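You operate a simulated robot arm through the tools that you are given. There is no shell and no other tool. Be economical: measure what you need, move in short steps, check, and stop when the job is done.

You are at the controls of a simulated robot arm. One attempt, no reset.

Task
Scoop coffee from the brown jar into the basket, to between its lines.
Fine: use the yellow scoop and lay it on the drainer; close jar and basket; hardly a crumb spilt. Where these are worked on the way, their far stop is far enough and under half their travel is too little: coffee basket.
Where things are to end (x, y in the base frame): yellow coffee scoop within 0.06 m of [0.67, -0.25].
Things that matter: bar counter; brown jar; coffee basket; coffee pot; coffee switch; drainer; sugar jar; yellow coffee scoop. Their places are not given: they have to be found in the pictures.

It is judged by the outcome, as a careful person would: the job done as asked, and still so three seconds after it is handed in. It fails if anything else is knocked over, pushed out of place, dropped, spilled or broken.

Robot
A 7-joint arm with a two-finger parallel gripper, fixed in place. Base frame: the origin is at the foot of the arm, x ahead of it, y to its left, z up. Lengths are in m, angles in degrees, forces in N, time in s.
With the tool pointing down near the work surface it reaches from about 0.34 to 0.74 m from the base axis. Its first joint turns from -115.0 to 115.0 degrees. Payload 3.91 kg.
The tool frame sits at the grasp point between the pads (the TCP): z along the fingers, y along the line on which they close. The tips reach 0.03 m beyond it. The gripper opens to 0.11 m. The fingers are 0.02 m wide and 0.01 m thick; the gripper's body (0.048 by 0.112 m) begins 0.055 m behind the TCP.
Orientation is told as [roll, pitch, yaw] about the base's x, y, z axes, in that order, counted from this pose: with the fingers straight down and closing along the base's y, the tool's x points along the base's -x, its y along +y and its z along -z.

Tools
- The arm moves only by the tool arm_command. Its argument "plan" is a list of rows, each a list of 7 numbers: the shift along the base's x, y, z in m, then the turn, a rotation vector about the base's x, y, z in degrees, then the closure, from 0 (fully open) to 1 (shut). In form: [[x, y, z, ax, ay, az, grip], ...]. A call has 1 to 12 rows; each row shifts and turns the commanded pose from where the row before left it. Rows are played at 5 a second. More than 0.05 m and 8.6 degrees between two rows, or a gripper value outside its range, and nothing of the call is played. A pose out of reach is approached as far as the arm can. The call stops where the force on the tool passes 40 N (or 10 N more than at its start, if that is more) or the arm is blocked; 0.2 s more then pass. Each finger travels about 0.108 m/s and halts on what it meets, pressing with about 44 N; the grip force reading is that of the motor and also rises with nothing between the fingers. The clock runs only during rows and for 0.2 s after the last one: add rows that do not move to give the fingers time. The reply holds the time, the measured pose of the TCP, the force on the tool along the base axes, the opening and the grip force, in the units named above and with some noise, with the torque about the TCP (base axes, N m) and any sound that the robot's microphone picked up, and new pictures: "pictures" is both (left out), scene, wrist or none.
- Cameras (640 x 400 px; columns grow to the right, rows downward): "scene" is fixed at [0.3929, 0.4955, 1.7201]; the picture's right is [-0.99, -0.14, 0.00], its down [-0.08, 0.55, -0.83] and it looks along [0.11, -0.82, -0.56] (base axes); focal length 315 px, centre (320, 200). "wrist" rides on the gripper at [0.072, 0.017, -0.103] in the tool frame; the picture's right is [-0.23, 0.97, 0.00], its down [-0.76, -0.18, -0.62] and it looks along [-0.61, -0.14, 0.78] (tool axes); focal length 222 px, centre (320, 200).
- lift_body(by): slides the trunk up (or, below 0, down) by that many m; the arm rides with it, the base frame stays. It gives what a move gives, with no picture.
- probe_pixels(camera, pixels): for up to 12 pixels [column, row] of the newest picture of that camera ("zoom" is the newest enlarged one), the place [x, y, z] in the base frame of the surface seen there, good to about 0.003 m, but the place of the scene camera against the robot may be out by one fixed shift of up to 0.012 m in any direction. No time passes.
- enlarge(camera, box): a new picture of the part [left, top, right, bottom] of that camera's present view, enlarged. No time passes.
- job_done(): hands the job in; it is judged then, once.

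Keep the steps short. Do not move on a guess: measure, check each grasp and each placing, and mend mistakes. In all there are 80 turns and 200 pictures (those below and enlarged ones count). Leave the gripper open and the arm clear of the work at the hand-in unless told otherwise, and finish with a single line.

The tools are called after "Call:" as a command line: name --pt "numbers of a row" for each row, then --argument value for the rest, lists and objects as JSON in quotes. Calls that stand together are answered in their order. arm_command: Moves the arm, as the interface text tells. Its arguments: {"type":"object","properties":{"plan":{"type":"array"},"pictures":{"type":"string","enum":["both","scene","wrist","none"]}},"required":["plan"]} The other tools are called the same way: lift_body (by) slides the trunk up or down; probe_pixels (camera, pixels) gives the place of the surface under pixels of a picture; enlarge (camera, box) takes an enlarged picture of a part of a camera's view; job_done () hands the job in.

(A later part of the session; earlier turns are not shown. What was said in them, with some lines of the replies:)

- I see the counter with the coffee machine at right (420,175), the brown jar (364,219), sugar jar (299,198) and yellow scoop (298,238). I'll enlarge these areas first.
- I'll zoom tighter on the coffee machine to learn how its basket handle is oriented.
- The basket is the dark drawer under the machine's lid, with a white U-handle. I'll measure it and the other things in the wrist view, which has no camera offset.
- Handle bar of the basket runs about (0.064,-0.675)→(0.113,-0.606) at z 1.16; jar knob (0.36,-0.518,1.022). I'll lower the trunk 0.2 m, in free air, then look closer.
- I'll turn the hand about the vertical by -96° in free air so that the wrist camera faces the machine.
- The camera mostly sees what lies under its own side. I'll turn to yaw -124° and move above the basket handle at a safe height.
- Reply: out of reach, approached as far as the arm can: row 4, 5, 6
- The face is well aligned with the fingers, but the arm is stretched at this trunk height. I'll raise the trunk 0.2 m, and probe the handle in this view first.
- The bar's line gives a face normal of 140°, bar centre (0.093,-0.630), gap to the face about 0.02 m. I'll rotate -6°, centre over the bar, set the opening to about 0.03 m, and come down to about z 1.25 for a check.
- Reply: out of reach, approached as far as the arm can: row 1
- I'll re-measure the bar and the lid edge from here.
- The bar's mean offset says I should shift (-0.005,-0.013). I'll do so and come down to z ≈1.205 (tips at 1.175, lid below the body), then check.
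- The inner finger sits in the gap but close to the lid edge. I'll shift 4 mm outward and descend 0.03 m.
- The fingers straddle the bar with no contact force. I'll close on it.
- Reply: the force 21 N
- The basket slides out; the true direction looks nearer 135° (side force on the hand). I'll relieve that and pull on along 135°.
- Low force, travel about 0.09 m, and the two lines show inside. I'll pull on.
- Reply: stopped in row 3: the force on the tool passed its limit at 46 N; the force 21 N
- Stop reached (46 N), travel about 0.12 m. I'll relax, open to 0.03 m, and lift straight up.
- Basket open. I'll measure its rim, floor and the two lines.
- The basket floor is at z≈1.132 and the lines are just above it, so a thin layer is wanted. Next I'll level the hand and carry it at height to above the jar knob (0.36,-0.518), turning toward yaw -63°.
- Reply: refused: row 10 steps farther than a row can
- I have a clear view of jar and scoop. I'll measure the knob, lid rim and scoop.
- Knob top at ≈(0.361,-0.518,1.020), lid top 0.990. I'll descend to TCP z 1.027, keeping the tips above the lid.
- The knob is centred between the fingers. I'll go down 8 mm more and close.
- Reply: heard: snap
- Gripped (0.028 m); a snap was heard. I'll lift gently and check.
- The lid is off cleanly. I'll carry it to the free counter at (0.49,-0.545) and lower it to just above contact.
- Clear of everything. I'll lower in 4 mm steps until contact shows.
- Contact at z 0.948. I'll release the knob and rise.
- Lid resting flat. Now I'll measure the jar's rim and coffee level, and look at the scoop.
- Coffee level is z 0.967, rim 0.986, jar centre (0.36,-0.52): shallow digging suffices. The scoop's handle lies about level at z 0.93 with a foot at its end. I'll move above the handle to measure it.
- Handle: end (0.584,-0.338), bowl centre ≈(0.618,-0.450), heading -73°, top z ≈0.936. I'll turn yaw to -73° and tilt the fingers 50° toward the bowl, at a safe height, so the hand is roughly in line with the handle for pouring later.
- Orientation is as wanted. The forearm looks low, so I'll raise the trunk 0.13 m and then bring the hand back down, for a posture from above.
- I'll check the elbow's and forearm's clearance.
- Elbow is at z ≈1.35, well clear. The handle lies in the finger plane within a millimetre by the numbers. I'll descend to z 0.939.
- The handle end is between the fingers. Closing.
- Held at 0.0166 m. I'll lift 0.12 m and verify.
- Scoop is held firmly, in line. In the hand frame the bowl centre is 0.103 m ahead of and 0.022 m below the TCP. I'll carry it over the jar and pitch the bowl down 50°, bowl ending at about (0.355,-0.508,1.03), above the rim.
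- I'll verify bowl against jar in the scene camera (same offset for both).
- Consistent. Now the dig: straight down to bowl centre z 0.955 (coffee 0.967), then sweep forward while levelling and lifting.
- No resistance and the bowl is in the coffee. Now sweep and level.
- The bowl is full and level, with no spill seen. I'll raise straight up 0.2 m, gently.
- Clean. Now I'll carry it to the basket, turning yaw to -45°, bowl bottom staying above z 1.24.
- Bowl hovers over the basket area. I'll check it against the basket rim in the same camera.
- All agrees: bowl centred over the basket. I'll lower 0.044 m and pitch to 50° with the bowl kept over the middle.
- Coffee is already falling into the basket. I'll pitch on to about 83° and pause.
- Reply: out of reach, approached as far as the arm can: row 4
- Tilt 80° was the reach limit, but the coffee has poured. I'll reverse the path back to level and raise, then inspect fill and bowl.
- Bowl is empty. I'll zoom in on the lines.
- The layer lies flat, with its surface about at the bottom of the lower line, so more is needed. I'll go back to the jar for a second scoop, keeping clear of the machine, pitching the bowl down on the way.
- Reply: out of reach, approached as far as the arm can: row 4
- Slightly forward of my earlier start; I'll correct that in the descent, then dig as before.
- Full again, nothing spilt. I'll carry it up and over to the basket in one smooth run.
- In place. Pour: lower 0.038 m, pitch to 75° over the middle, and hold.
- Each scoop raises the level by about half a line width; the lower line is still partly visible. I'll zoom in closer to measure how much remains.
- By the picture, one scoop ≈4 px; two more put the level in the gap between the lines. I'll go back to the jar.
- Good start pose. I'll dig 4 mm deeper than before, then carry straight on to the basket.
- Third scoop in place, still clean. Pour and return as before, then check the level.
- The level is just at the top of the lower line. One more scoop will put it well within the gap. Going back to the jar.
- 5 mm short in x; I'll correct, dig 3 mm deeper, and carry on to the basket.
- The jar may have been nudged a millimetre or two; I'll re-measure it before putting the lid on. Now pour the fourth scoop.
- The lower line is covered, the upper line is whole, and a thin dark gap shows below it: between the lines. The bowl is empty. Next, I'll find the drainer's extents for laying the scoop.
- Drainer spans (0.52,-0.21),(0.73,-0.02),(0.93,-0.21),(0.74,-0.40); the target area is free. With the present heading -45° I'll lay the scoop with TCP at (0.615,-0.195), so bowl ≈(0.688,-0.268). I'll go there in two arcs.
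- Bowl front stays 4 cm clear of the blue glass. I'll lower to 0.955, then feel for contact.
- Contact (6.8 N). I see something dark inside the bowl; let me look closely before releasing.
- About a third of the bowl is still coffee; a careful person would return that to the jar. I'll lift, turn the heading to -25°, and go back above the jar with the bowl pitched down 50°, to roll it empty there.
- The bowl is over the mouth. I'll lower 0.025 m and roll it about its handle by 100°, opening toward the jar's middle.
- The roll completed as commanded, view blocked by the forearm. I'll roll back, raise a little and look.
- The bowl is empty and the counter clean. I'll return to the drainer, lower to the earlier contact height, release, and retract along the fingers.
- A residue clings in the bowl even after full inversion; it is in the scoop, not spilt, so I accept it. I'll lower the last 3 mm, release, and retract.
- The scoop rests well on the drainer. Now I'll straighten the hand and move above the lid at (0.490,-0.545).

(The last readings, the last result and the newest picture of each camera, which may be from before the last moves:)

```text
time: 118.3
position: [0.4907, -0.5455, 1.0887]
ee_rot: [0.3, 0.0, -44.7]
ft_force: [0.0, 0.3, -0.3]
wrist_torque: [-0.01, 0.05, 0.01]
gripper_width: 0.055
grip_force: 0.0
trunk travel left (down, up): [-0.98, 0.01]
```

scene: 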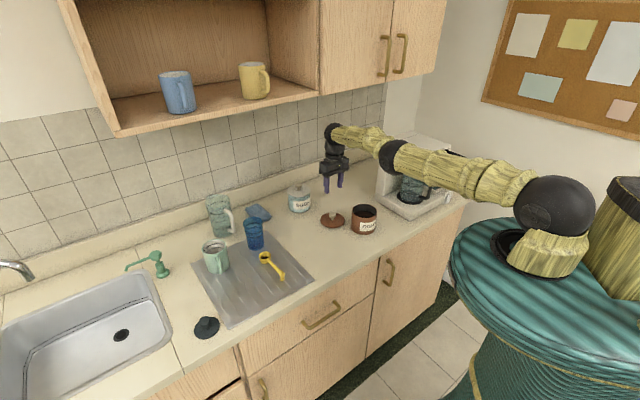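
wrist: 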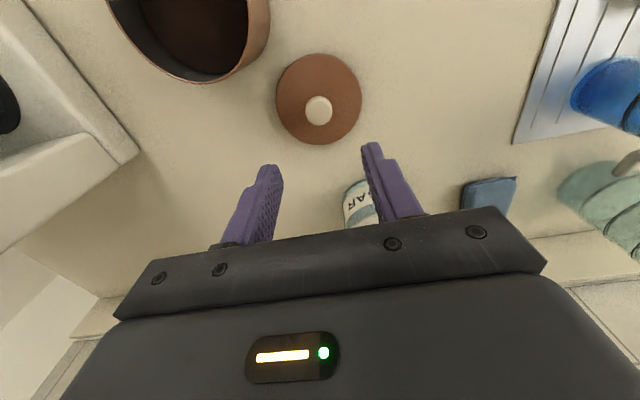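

Knob centred. I'll probe the jar's rim for its present place, then descend to z 0.948, grip and lift.

Call:
probe_pixels --camera "wrist" --pixels '[[196, 82], [165, 72], [135, 45], [225, 76], [245, 55], [246, 20], [244, 40], [112, 12], [150, 62], [319, 110]]'

Call:
arm_command --pt "0 0 -0.045 0 0 0 0.5" --pt "0 0 -0.045 0 0 0 0.5" --pt "-0.0005 0 -0.04 0 0 0 0.5" --pt "0 0 -0.0105 0 0 0 0.5" --pt "0 0 0 0 0 0 0.5" --pt "0 0 0 0 0 0 1" --pt "0 0 0 0 0 0 1" --pt "0 0 0 0 0 0 1" --pictures "none"

Call:
arm_command --pt "0 0 0.02 0 0 0 1" --pt "0 0 0.04 0 0 0 1" --pt "0 0 0.045 0 0 0 1" --pt "0 0 0.035 0 0 0 1" --pt "0 0 0 0 0 0 1" --pictures "both"

```text
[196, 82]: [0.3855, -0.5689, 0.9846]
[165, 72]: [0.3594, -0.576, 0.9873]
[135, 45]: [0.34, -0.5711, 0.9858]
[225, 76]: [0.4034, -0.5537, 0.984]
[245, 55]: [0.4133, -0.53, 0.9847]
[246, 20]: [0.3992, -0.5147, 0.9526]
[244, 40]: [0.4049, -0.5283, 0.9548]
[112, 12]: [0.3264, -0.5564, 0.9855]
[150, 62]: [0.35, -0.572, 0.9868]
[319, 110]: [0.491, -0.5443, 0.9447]
```

```text
time: 120.1
position: [0.4706, -0.5204, 0.955]
ee_rot: [0.2, -0.1, -44.7]
ft_force: [0.3, 0.0, 0.2]
wrist_torque: [0.01, -0.03, 0.0]
gripper_width: 0.0
grip_force: 37.6
out of reach, approached as far as the arm can: row 1, 2, 3
trunk travel left (down, up): [-0.98, 0.01]
```

```text
time: 121.3
position: [0.4722, -0.5262, 1.0952]
ee_rot: [0.3, -0.1, -44.7]
ft_force: [0.0, -0.6, -0.4]
wrist_torque: [0.02, -0.03, 0.03]
gripper_width: 0.0
grip_force: 38.0
trunk travel left (down, up): [-0.98, 0.01]
```

scene: 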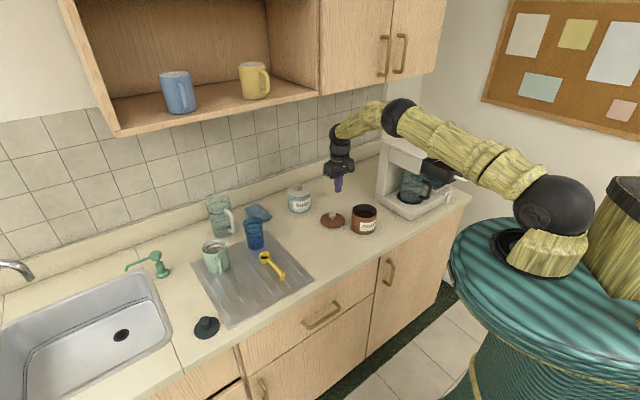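
wrist: 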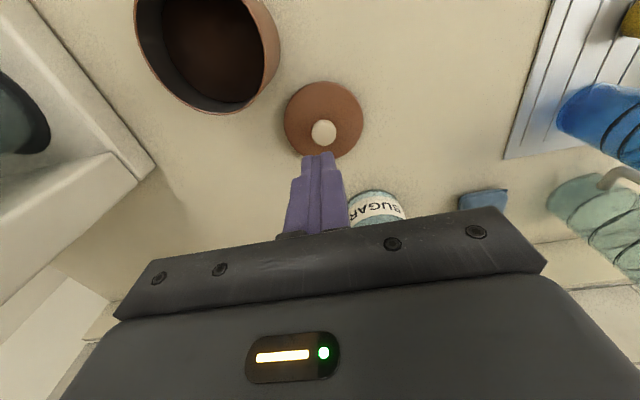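

The trunk is too high for this reach, so the fingers closed short of the knob; nothing was touched. The jar centre now reads ≈(0.362,-0.527). I'll raise the hand, open it, lower the trunk 0.13 m, and re-centre.

Call:
arm_command --pt "0 0 0.04 0 0 0 0.5" --pt "0.006 -0.006 0.04 0 0 0 0.5" --pt "0.012 -0.012 0.04 0 0 0 0.5" --pt "0 0 0 0 0 0 0.5" --pictures "none"

Call:
lift_body --by -0.13

Call:
arm_command --pt "0 0 0 0 0 0 0.5" --pt "0 0 0 0 0 0 0.5" --pictures "both"

```text
time: 122.3
position: [0.484, -0.534, 1.2106]
ee_rot: [0.4, 0.8, -44.8]
ft_force: [0.1, 0.2, 0.1]
wrist_torque: [0.02, -0.01, -0.01]
gripper_width: 0.0547
grip_force: 0.0
trunk travel left (down, up): [-0.98, 0.01]
```

```text
time: 123.9
position: [0.4907, -0.5406, 1.0859]
ee_rot: [0.3, -0.1, -44.8]
ft_force: [-0.4, -0.3, 0.1]
wrist_torque: [0.0, 0.01, -0.01]
gripper_width: 0.0549
grip_force: 0.1
trunk travel left (down, up): [-0.85, 0.14]
```

```text
time: 124.5
position: [0.4902, -0.5416, 1.0862]
ee_rot: [0.3, -0.1, -44.7]
ft_force: [-0.5, 0.0, 1.2]
wrist_torque: [0.02, 0.0, 0.02]
gripper_width: 0.0548
grip_force: 0.1
trunk travel left (down, up): [-0.85, 0.14]
```

scene: 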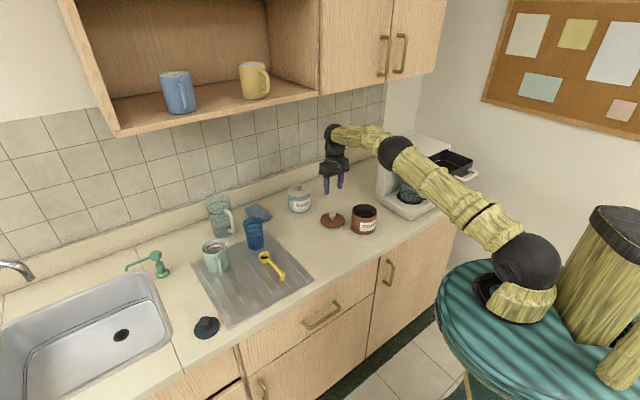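
wrist: 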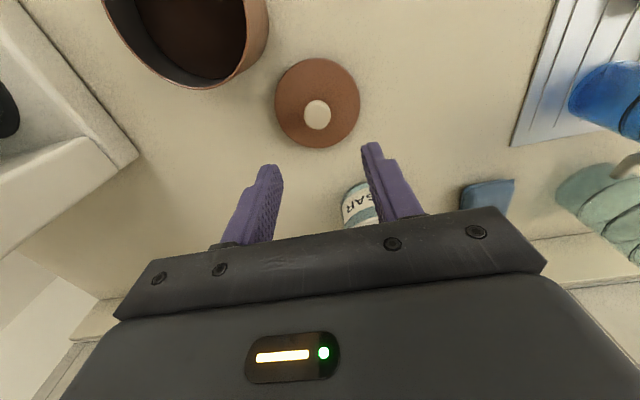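

Over the lid at the old trunk height. I'll shift -3.5 mm in y, descend to 0.949, grip, and lift.

Call:
arm_command --pt "0 -0.0035 -0.045 0 0 0 0.5" --pt "0 0 -0.045 0 0 0 0.5" --pt "0 0 -0.035 0 0 0 0.5" --pt "0 0 -0.012 0 0 0 0.5" --pt "0 0 0 0 0 0 0.5" --pt "0 0 0 0 0 0 1" --pt "0 0 0 0 0 0 1" --pt "0 0 0 0 0 0 1" --pictures "none"

Call:
arm_command --pt "0 0 0.02 0 0 0 1" --pt "0 0 0.04 0 0 0 1" --pt "0 0 0.045 0 0 0 1" --pt "0 0 0.035 0 0 0 1" --pt "0 0 0 0 0 0 1" --pictures "wrist"

```text
time: 126.3
position: [0.4882, -0.5452, 0.9481]
ee_rot: [0.3, -0.1, -44.7]
ft_force: [-0.5, -0.2, 0.0]
wrist_torque: [0.02, -0.01, 0.01]
gripper_width: 0.0284
grip_force: 44.3
trunk travel left (down, up): [-0.85, 0.14]
```

```text
time: 127.5
position: [0.4895, -0.5438, 1.087]
ee_rot: [0.2, -0.1, -44.6]
ft_force: [0.9, -1.2, -0.8]
wrist_torque: [-0.01, 0.02, 0.01]
gripper_width: 0.028
grip_force: 44.6
trunk travel left (down, up): [-0.85, 0.14]
```

wrist: 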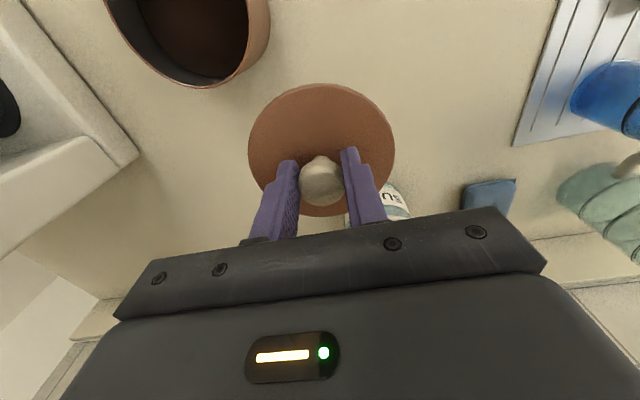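

Lid held. I'll carry it over the jar at (0.3615,-0.5265) and hover about 1 cm above the rim.

Call:
arm_command --pt "-0.032 0.0043 0 0 0 0 1" --pt "-0.032 0.0043 0 0 0 0 1" --pt "-0.032 0.0043 0 0 0 0 1" --pt "-0.032 0.0044 0 0 0 0 1" --pt "0 0 -0.04 0 0 0 1" --pt "0 0 -0.008 0 0 0 1" --pt "0 0 0 0 0 0 1" --pictures "both"

Call:
enlarge --camera "scene" --box '[330, 180, 400, 240]'

Call:
enlarge --camera "wrist" --box '[230, 50, 420, 220]'

```text
time: 129.1
position: [0.3627, -0.5281, 1.0419]
ee_rot: [0.4, -0.1, -44.7]
ft_force: [0.1, 0.5, -0.3]
wrist_torque: [0.01, 0.02, 0.01]
gripper_width: 0.0286
grip_force: 45.0
trunk travel left (down, up): [-0.85, 0.14]
```

scene: 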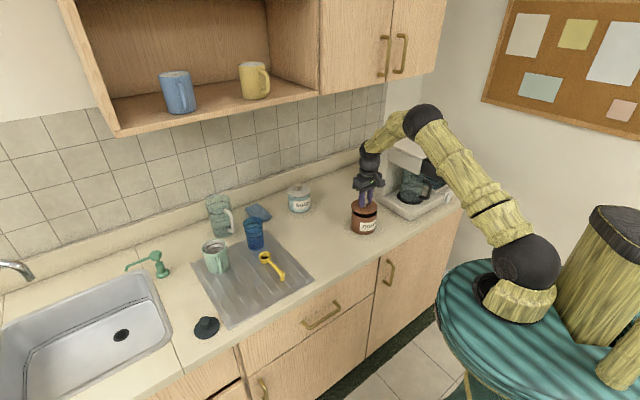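
wrist: 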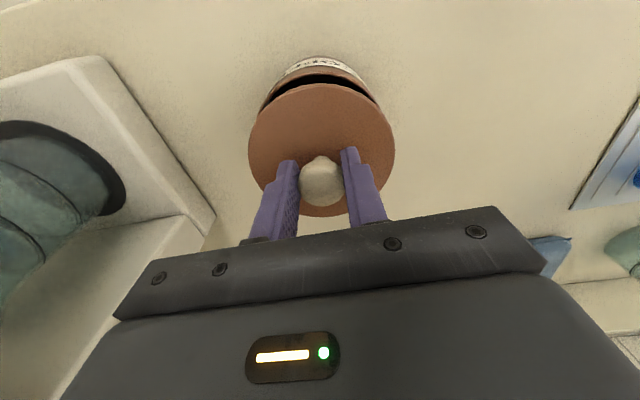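

```text
6.67 times, centred on (365, 210) of scene
```

zoom: 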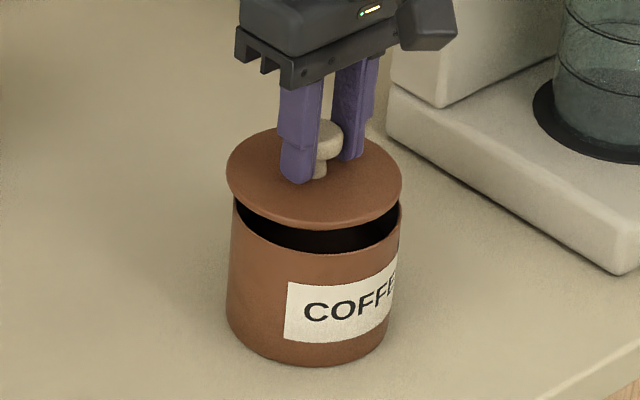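

```text
2.35 times, centred on (325, 135) of wrist
```

zoom: 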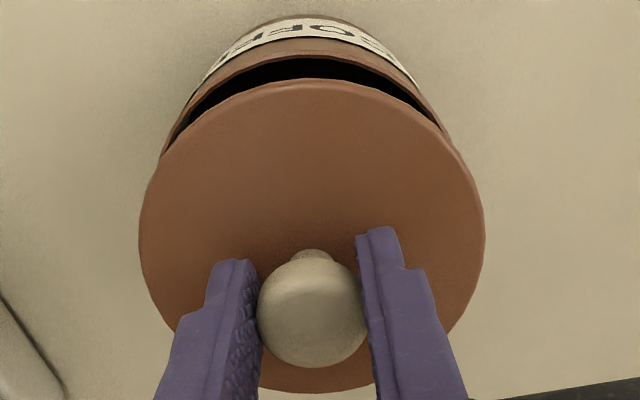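

The views show the jar about 4-5 mm nearer to the robot than the lid. I'll shift (-0.0025,+0.004) and lower to contact.

Call:
arm_command --pt "-0.0025 0.004 0 0 0 0 1" --pt "0 0 -0.008 0 0 0 1" --pt "0 0 -0.005 0 0 0 1" --pt "0 0 -0.003 0 0 0 1" --pt "0 0 0 0 0 0 1" --pictures "both"

Call:
enlarge --camera "scene" --box '[330, 180, 400, 240]'

Call:
enlarge --camera "wrist" --box '[230, 50, 420, 220]'

```text
time: 130.3
position: [0.3596, -0.5236, 1.0261]
ee_rot: [0.3, -0.2, -44.7]
ft_force: [-0.4, -3.1, 3.8]
wrist_torque: [-0.08, 0.13, 0.03]
gripper_width: 0.0283
grip_force: 44.1
trunk travel left (down, up): [-0.85, 0.14]
heard: snap
```

scene: 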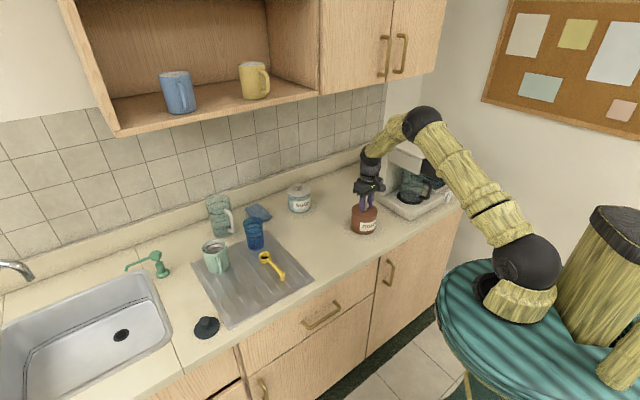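
wrist: 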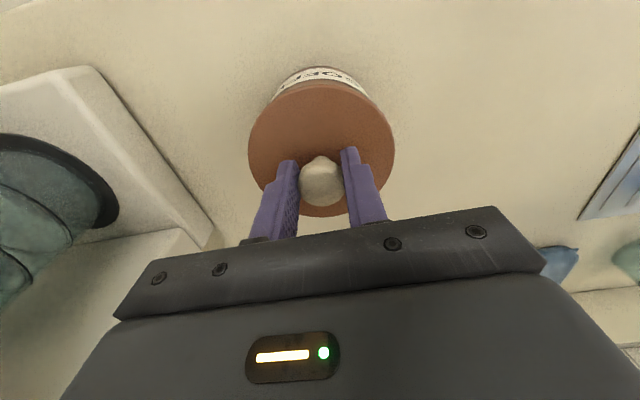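

```text
6.67 times, centred on (365, 210) of scene
```

zoom: 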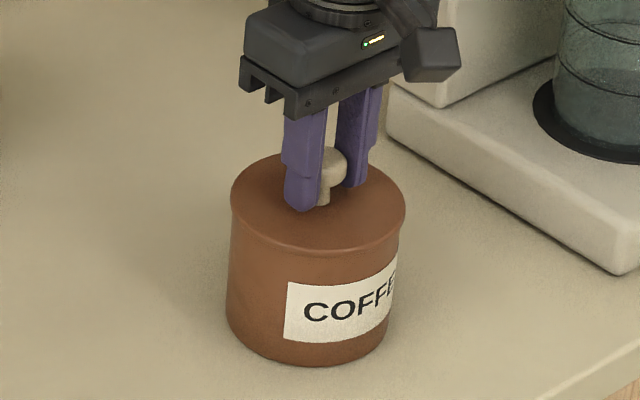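

```text
2.35 times, centred on (325, 135) of wrist
```

zoom: 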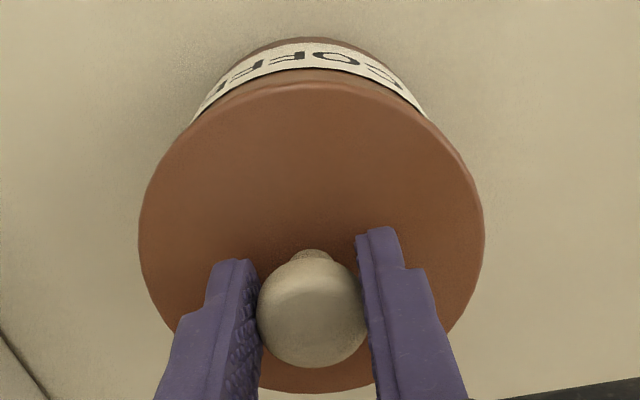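

The lid snapped on and sits flush. I'll release, rise, close the fingers, and travel to just outside the basket's bar at (-0.028,-0.522).

Call:
arm_command --pt "0 0 0 0 0 0 0.5" --pt "0 0 0 0 0 0 0.5" --pt "0 0 0.02 0 0 0 0.5" --pt "0 0 0.045 0 0 0 0.5" --pt "0 0 0.048 0 0 0 1" --pt "0 0 0.048 0 0 0 1" --pt "0 0 0.048 0 0 0 1" --pt "0 0 0.045 0 0 0 1" --pt "-0.045 0 0 0 0 0 1" --pt "-0.048 0 0 0 0 0 1" --pt "-0.048 0 0 0 0 0 1" --pt "-0.048 0 0 0 0 0 1" --pictures "none"

Call:
arm_command --pt "-0.048 0 0 0 0 0 1" --pt "-0.048 0 0 0 0 0 1" --pt "-0.048 0 0 0 0 0 1" --pt "-0.048 0 0 0 0 0 1" --pt "-0.006 0 0 0 0 0 1" --pt "0 0 0 0 0 0 1" --pictures "both"

Call:
enlarge --camera "scene" --box '[340, 100, 500, 240]'

```text
time: 132.9
position: [0.1676, -0.5269, 1.2765]
ee_rot: [0.3, -0.2, -44.8]
ft_force: [-0.2, -0.4, -0.4]
wrist_torque: [0.01, 0.01, -0.03]
gripper_width: 0.0003
grip_force: 37.3
trunk travel left (down, up): [-0.85, 0.14]
```

```text
time: 134.3
position: [-0.0277, -0.5265, 1.2801]
ee_rot: [0.3, 0.0, -44.7]
ft_force: [0.6, -0.4, -0.3]
wrist_torque: [-0.01, 0.03, -0.02]
gripper_width: 0.0001
grip_force: 37.7
trunk travel left (down, up): [-0.85, 0.14]
```

scene: 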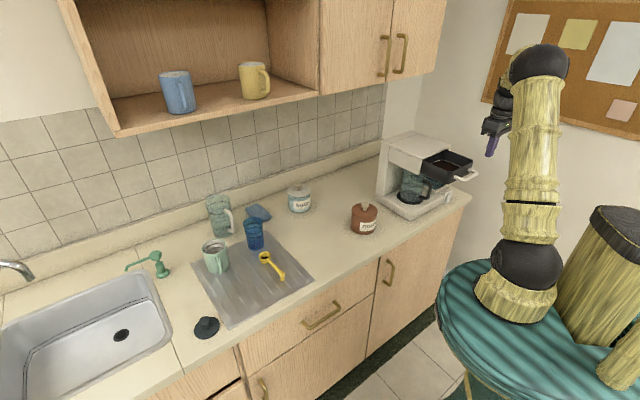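
wrist: 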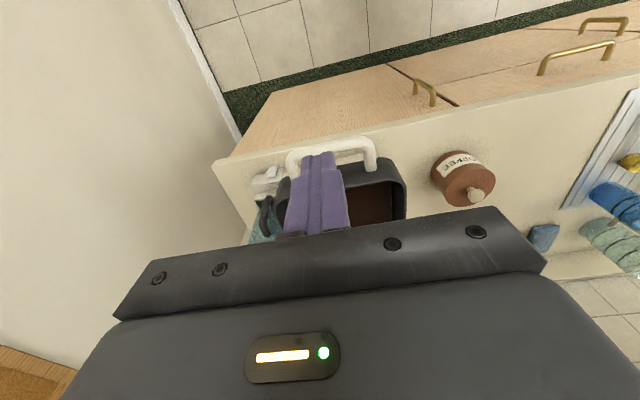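

```text
2.86 times, centred on (420, 170) of scene
```

zoom: 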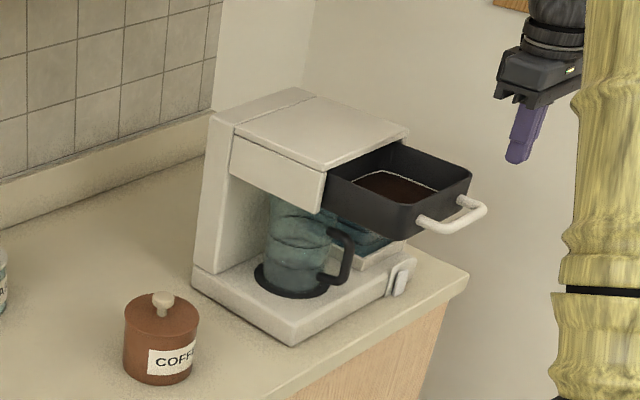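

The lid is on and all is clean. Fingers are about 2 cm outside the bar. I'll descend to z 1.165, then push the basket in along its track.

Call:
arm_command --pt "0 0 -0.038 0 0 0 1" --pt "0 0 -0.038 0 0 0 1" --pt "0 0 -0.038 0 0 0 1" --pt "0 0 0 0 0 0 1" --pictures "none"

Call:
arm_command --pt "0.0085 -0.0085 0 0 0 0 1" --pt "0.0085 -0.0085 0 0 0 0 1" --pt "0.0085 -0.0085 0 0 0 0 1" --pt "0.0085 -0.0085 0 0 0 0 1" --pt "0.0085 -0.0085 0 0 0 0 1" --pt "0.0085 -0.0085 0 0 0 0 1" --pt "0.0085 -0.0085 0 0 0 0 1" --pt "0.0085 -0.0085 0 0 0 0 1" --pt "0.0085 -0.0085 0 0 0 0 1" --pt "0.0085 -0.0085 0 0 0 0 1" --pictures "both"

Call:
enlarge --camera "scene" --box '[380, 110, 500, 220]'

```text
time: 135.3
position: [-0.0297, -0.5246, 1.1661]
ee_rot: [0.4, -0.2, -44.7]
ft_force: [-0.1, 0.0, 0.2]
wrist_torque: [0.03, 0.01, -0.01]
gripper_width: 0.0001
grip_force: 37.5
trunk travel left (down, up): [-0.85, 0.14]
```

```text
time: 137.5
position: [0.0597, -0.6089, 1.1658]
ee_rot: [0.3, -0.2, -44.6]
ft_force: [-0.1, 0.8, -1.0]
wrist_torque: [0.02, 0.0, -0.02]
gripper_width: 0.0
grip_force: 37.0
trunk travel left (down, up): [-0.85, 0.14]
```

scene: 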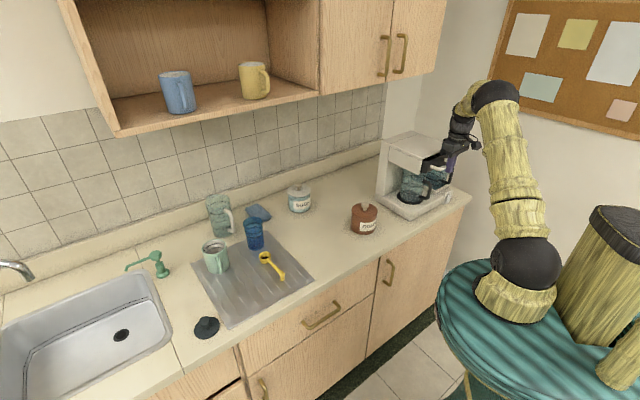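
wrist: 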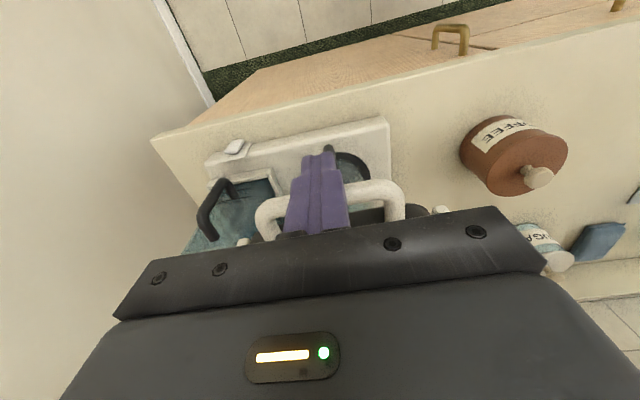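

```text
3.64 times, centred on (440, 165) of scene
```

zoom: 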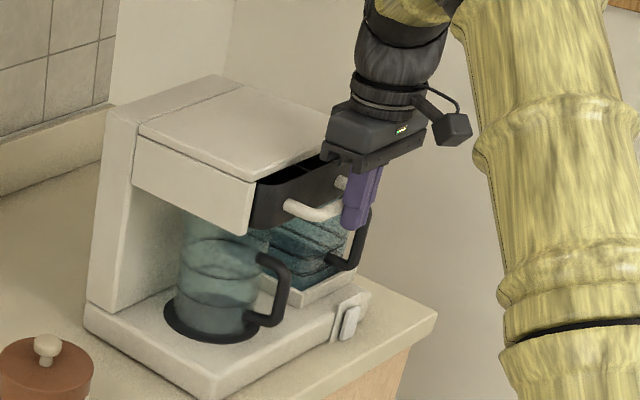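

Nearly in; the force is tiny. I'll push the last 2 cm in small steps and look.

Call:
arm_command --pt "0.0035 -0.0035 0 0 0 0 1" --pt "0.0035 -0.0035 0 0 0 0 1" --pt "0.0035 -0.0035 0 0 0 0 1" --pt "0.0025 -0.0025 0 0 0 0 1" --pt "0 0 0 0 0 0 1" --pictures "scene"

Call:
enlarge --camera "scene" --box '[400, 130, 470, 190]'

```text
time: 138.7
position: [0.0699, -0.6224, 1.1666]
ee_rot: [0.3, -0.1, -44.7]
ft_force: [0.6, -0.1, -0.3]
wrist_torque: [-0.01, -0.02, 0.0]
gripper_width: 0.0002
grip_force: 37.9
trunk travel left (down, up): [-0.85, 0.14]
```

scene: 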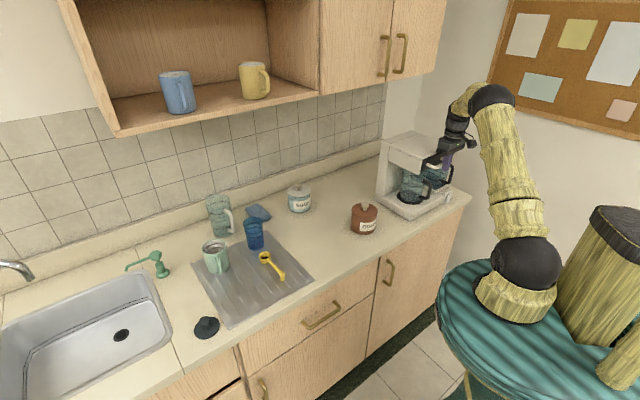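

```text
6.67 times, centred on (435, 160) of scene
5 turns are left
```

zoom: 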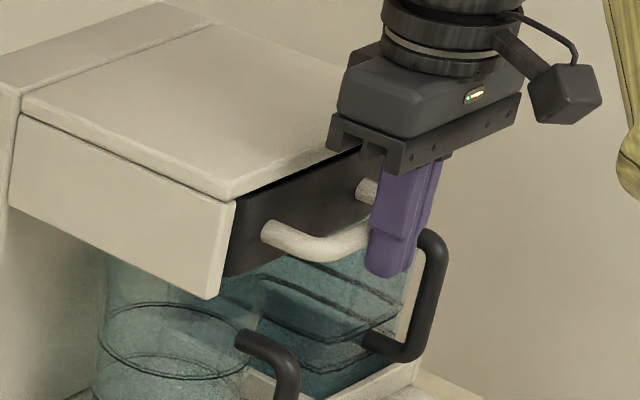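

About 2-5 mm remain by the numbers. I'll push in 1.4 mm steps and read the force.

Call:
arm_command --pt "0.001 -0.001 0 0 0 0 1" --pt "0.001 -0.001 0 0 0 0 1" --pt "0.001 -0.001 0 0 0 0 1" --pt "0.001 -0.001 0 0 0 0 1" --pt "0.001 -0.001 0 0 0 0 1" --pt "0.001 -0.001 0 0 0 0 1" --pt "0.001 -0.001 0 0 0 0 1" --pt "0 0 0 0 0 0 1" --pictures "both"

Call:
enlarge --camera "scene" --box '[400, 130, 470, 190]'

```text
time: 140.5
position: [0.0736, -0.6258, 1.1665]
ee_rot: [0.3, 0.0, -44.8]
ft_force: [-10.2, 15.4, -2.9]
wrist_torque: [0.2, 0.11, 0.03]
gripper_width: 0.0
grip_force: 37.9
trunk travel left (down, up): [-0.85, 0.14]
```

scene: 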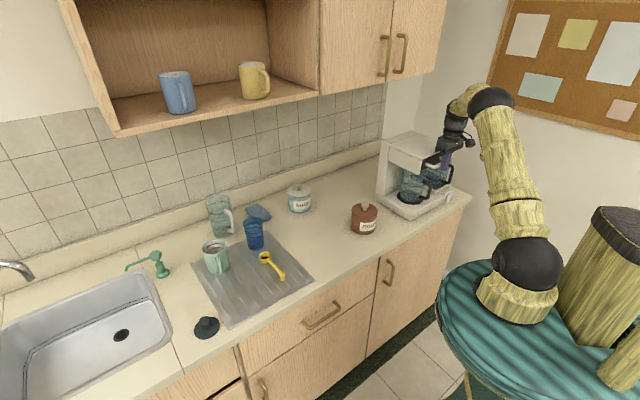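
wrist: 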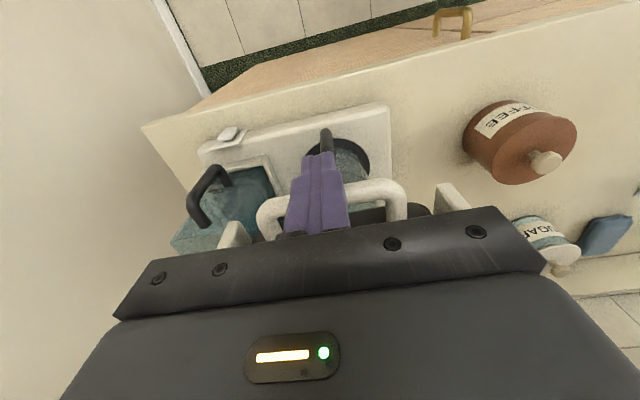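

```text
6.67 times, centred on (435, 160) of scene
4 turns are left
```

zoom: 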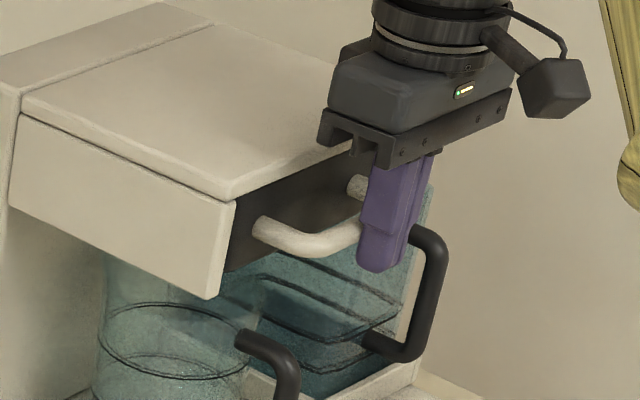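

The stop is met (18 N) and the basket face is flush, as at the start. I'll back off outward, open the gripper, rise, and move clear.

Call:
arm_command --pt "-0.01 0.01 0 0 0 0 1" --pt "-0.03 0.03 0 0 0 0 1" --pt "-0.03 0.03 0.01 0 0 0 0.8" --pt "0 0.01 0.045 0 0 0 0.5" --pt "0 0.01 0.045 0 0 0 0" --pt "0 0 0.045 0 0 0 0" --pt "0 0 0.03 0 0 0 0" --pt "0 0 0 0 0 0 0" --pictures "scene"

Call:
enlarge --camera "scene" --box '[230, 120, 480, 290]'

```text
time: 142.3
position: [0.0075, -0.5385, 1.3383]
ee_rot: [0.3, -0.1, -44.6]
ft_force: [-0.6, 0.4, -0.5]
wrist_torque: [-0.03, 0.01, -0.01]
gripper_width: 0.11
grip_force: 0.0
trunk travel left (down, up): [-0.85, 0.14]
```

scene: 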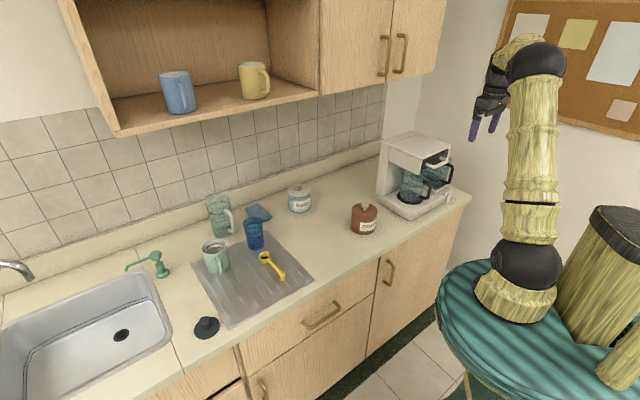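

```text
2.35 times, centred on (355, 205) of scene
3 turns are left
```

zoom: 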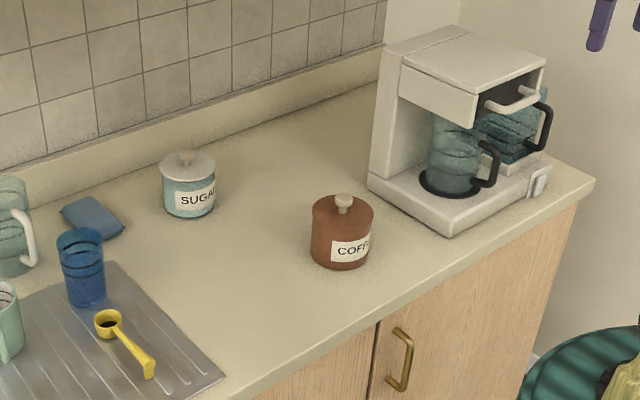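

The basket is closed, the jar lidded, the scoop on the drainer, the counter clean, and the gripper open and clear. Handing in.

Call:
job_done

```text
The job is handed in.
```

The basket is filled with four scoops to between its lines and closed, the jar is lidded (nudged about 5 mm), and the yellow scoop is on the drainer with a little coffee still in its bowl; I saw none spilt.
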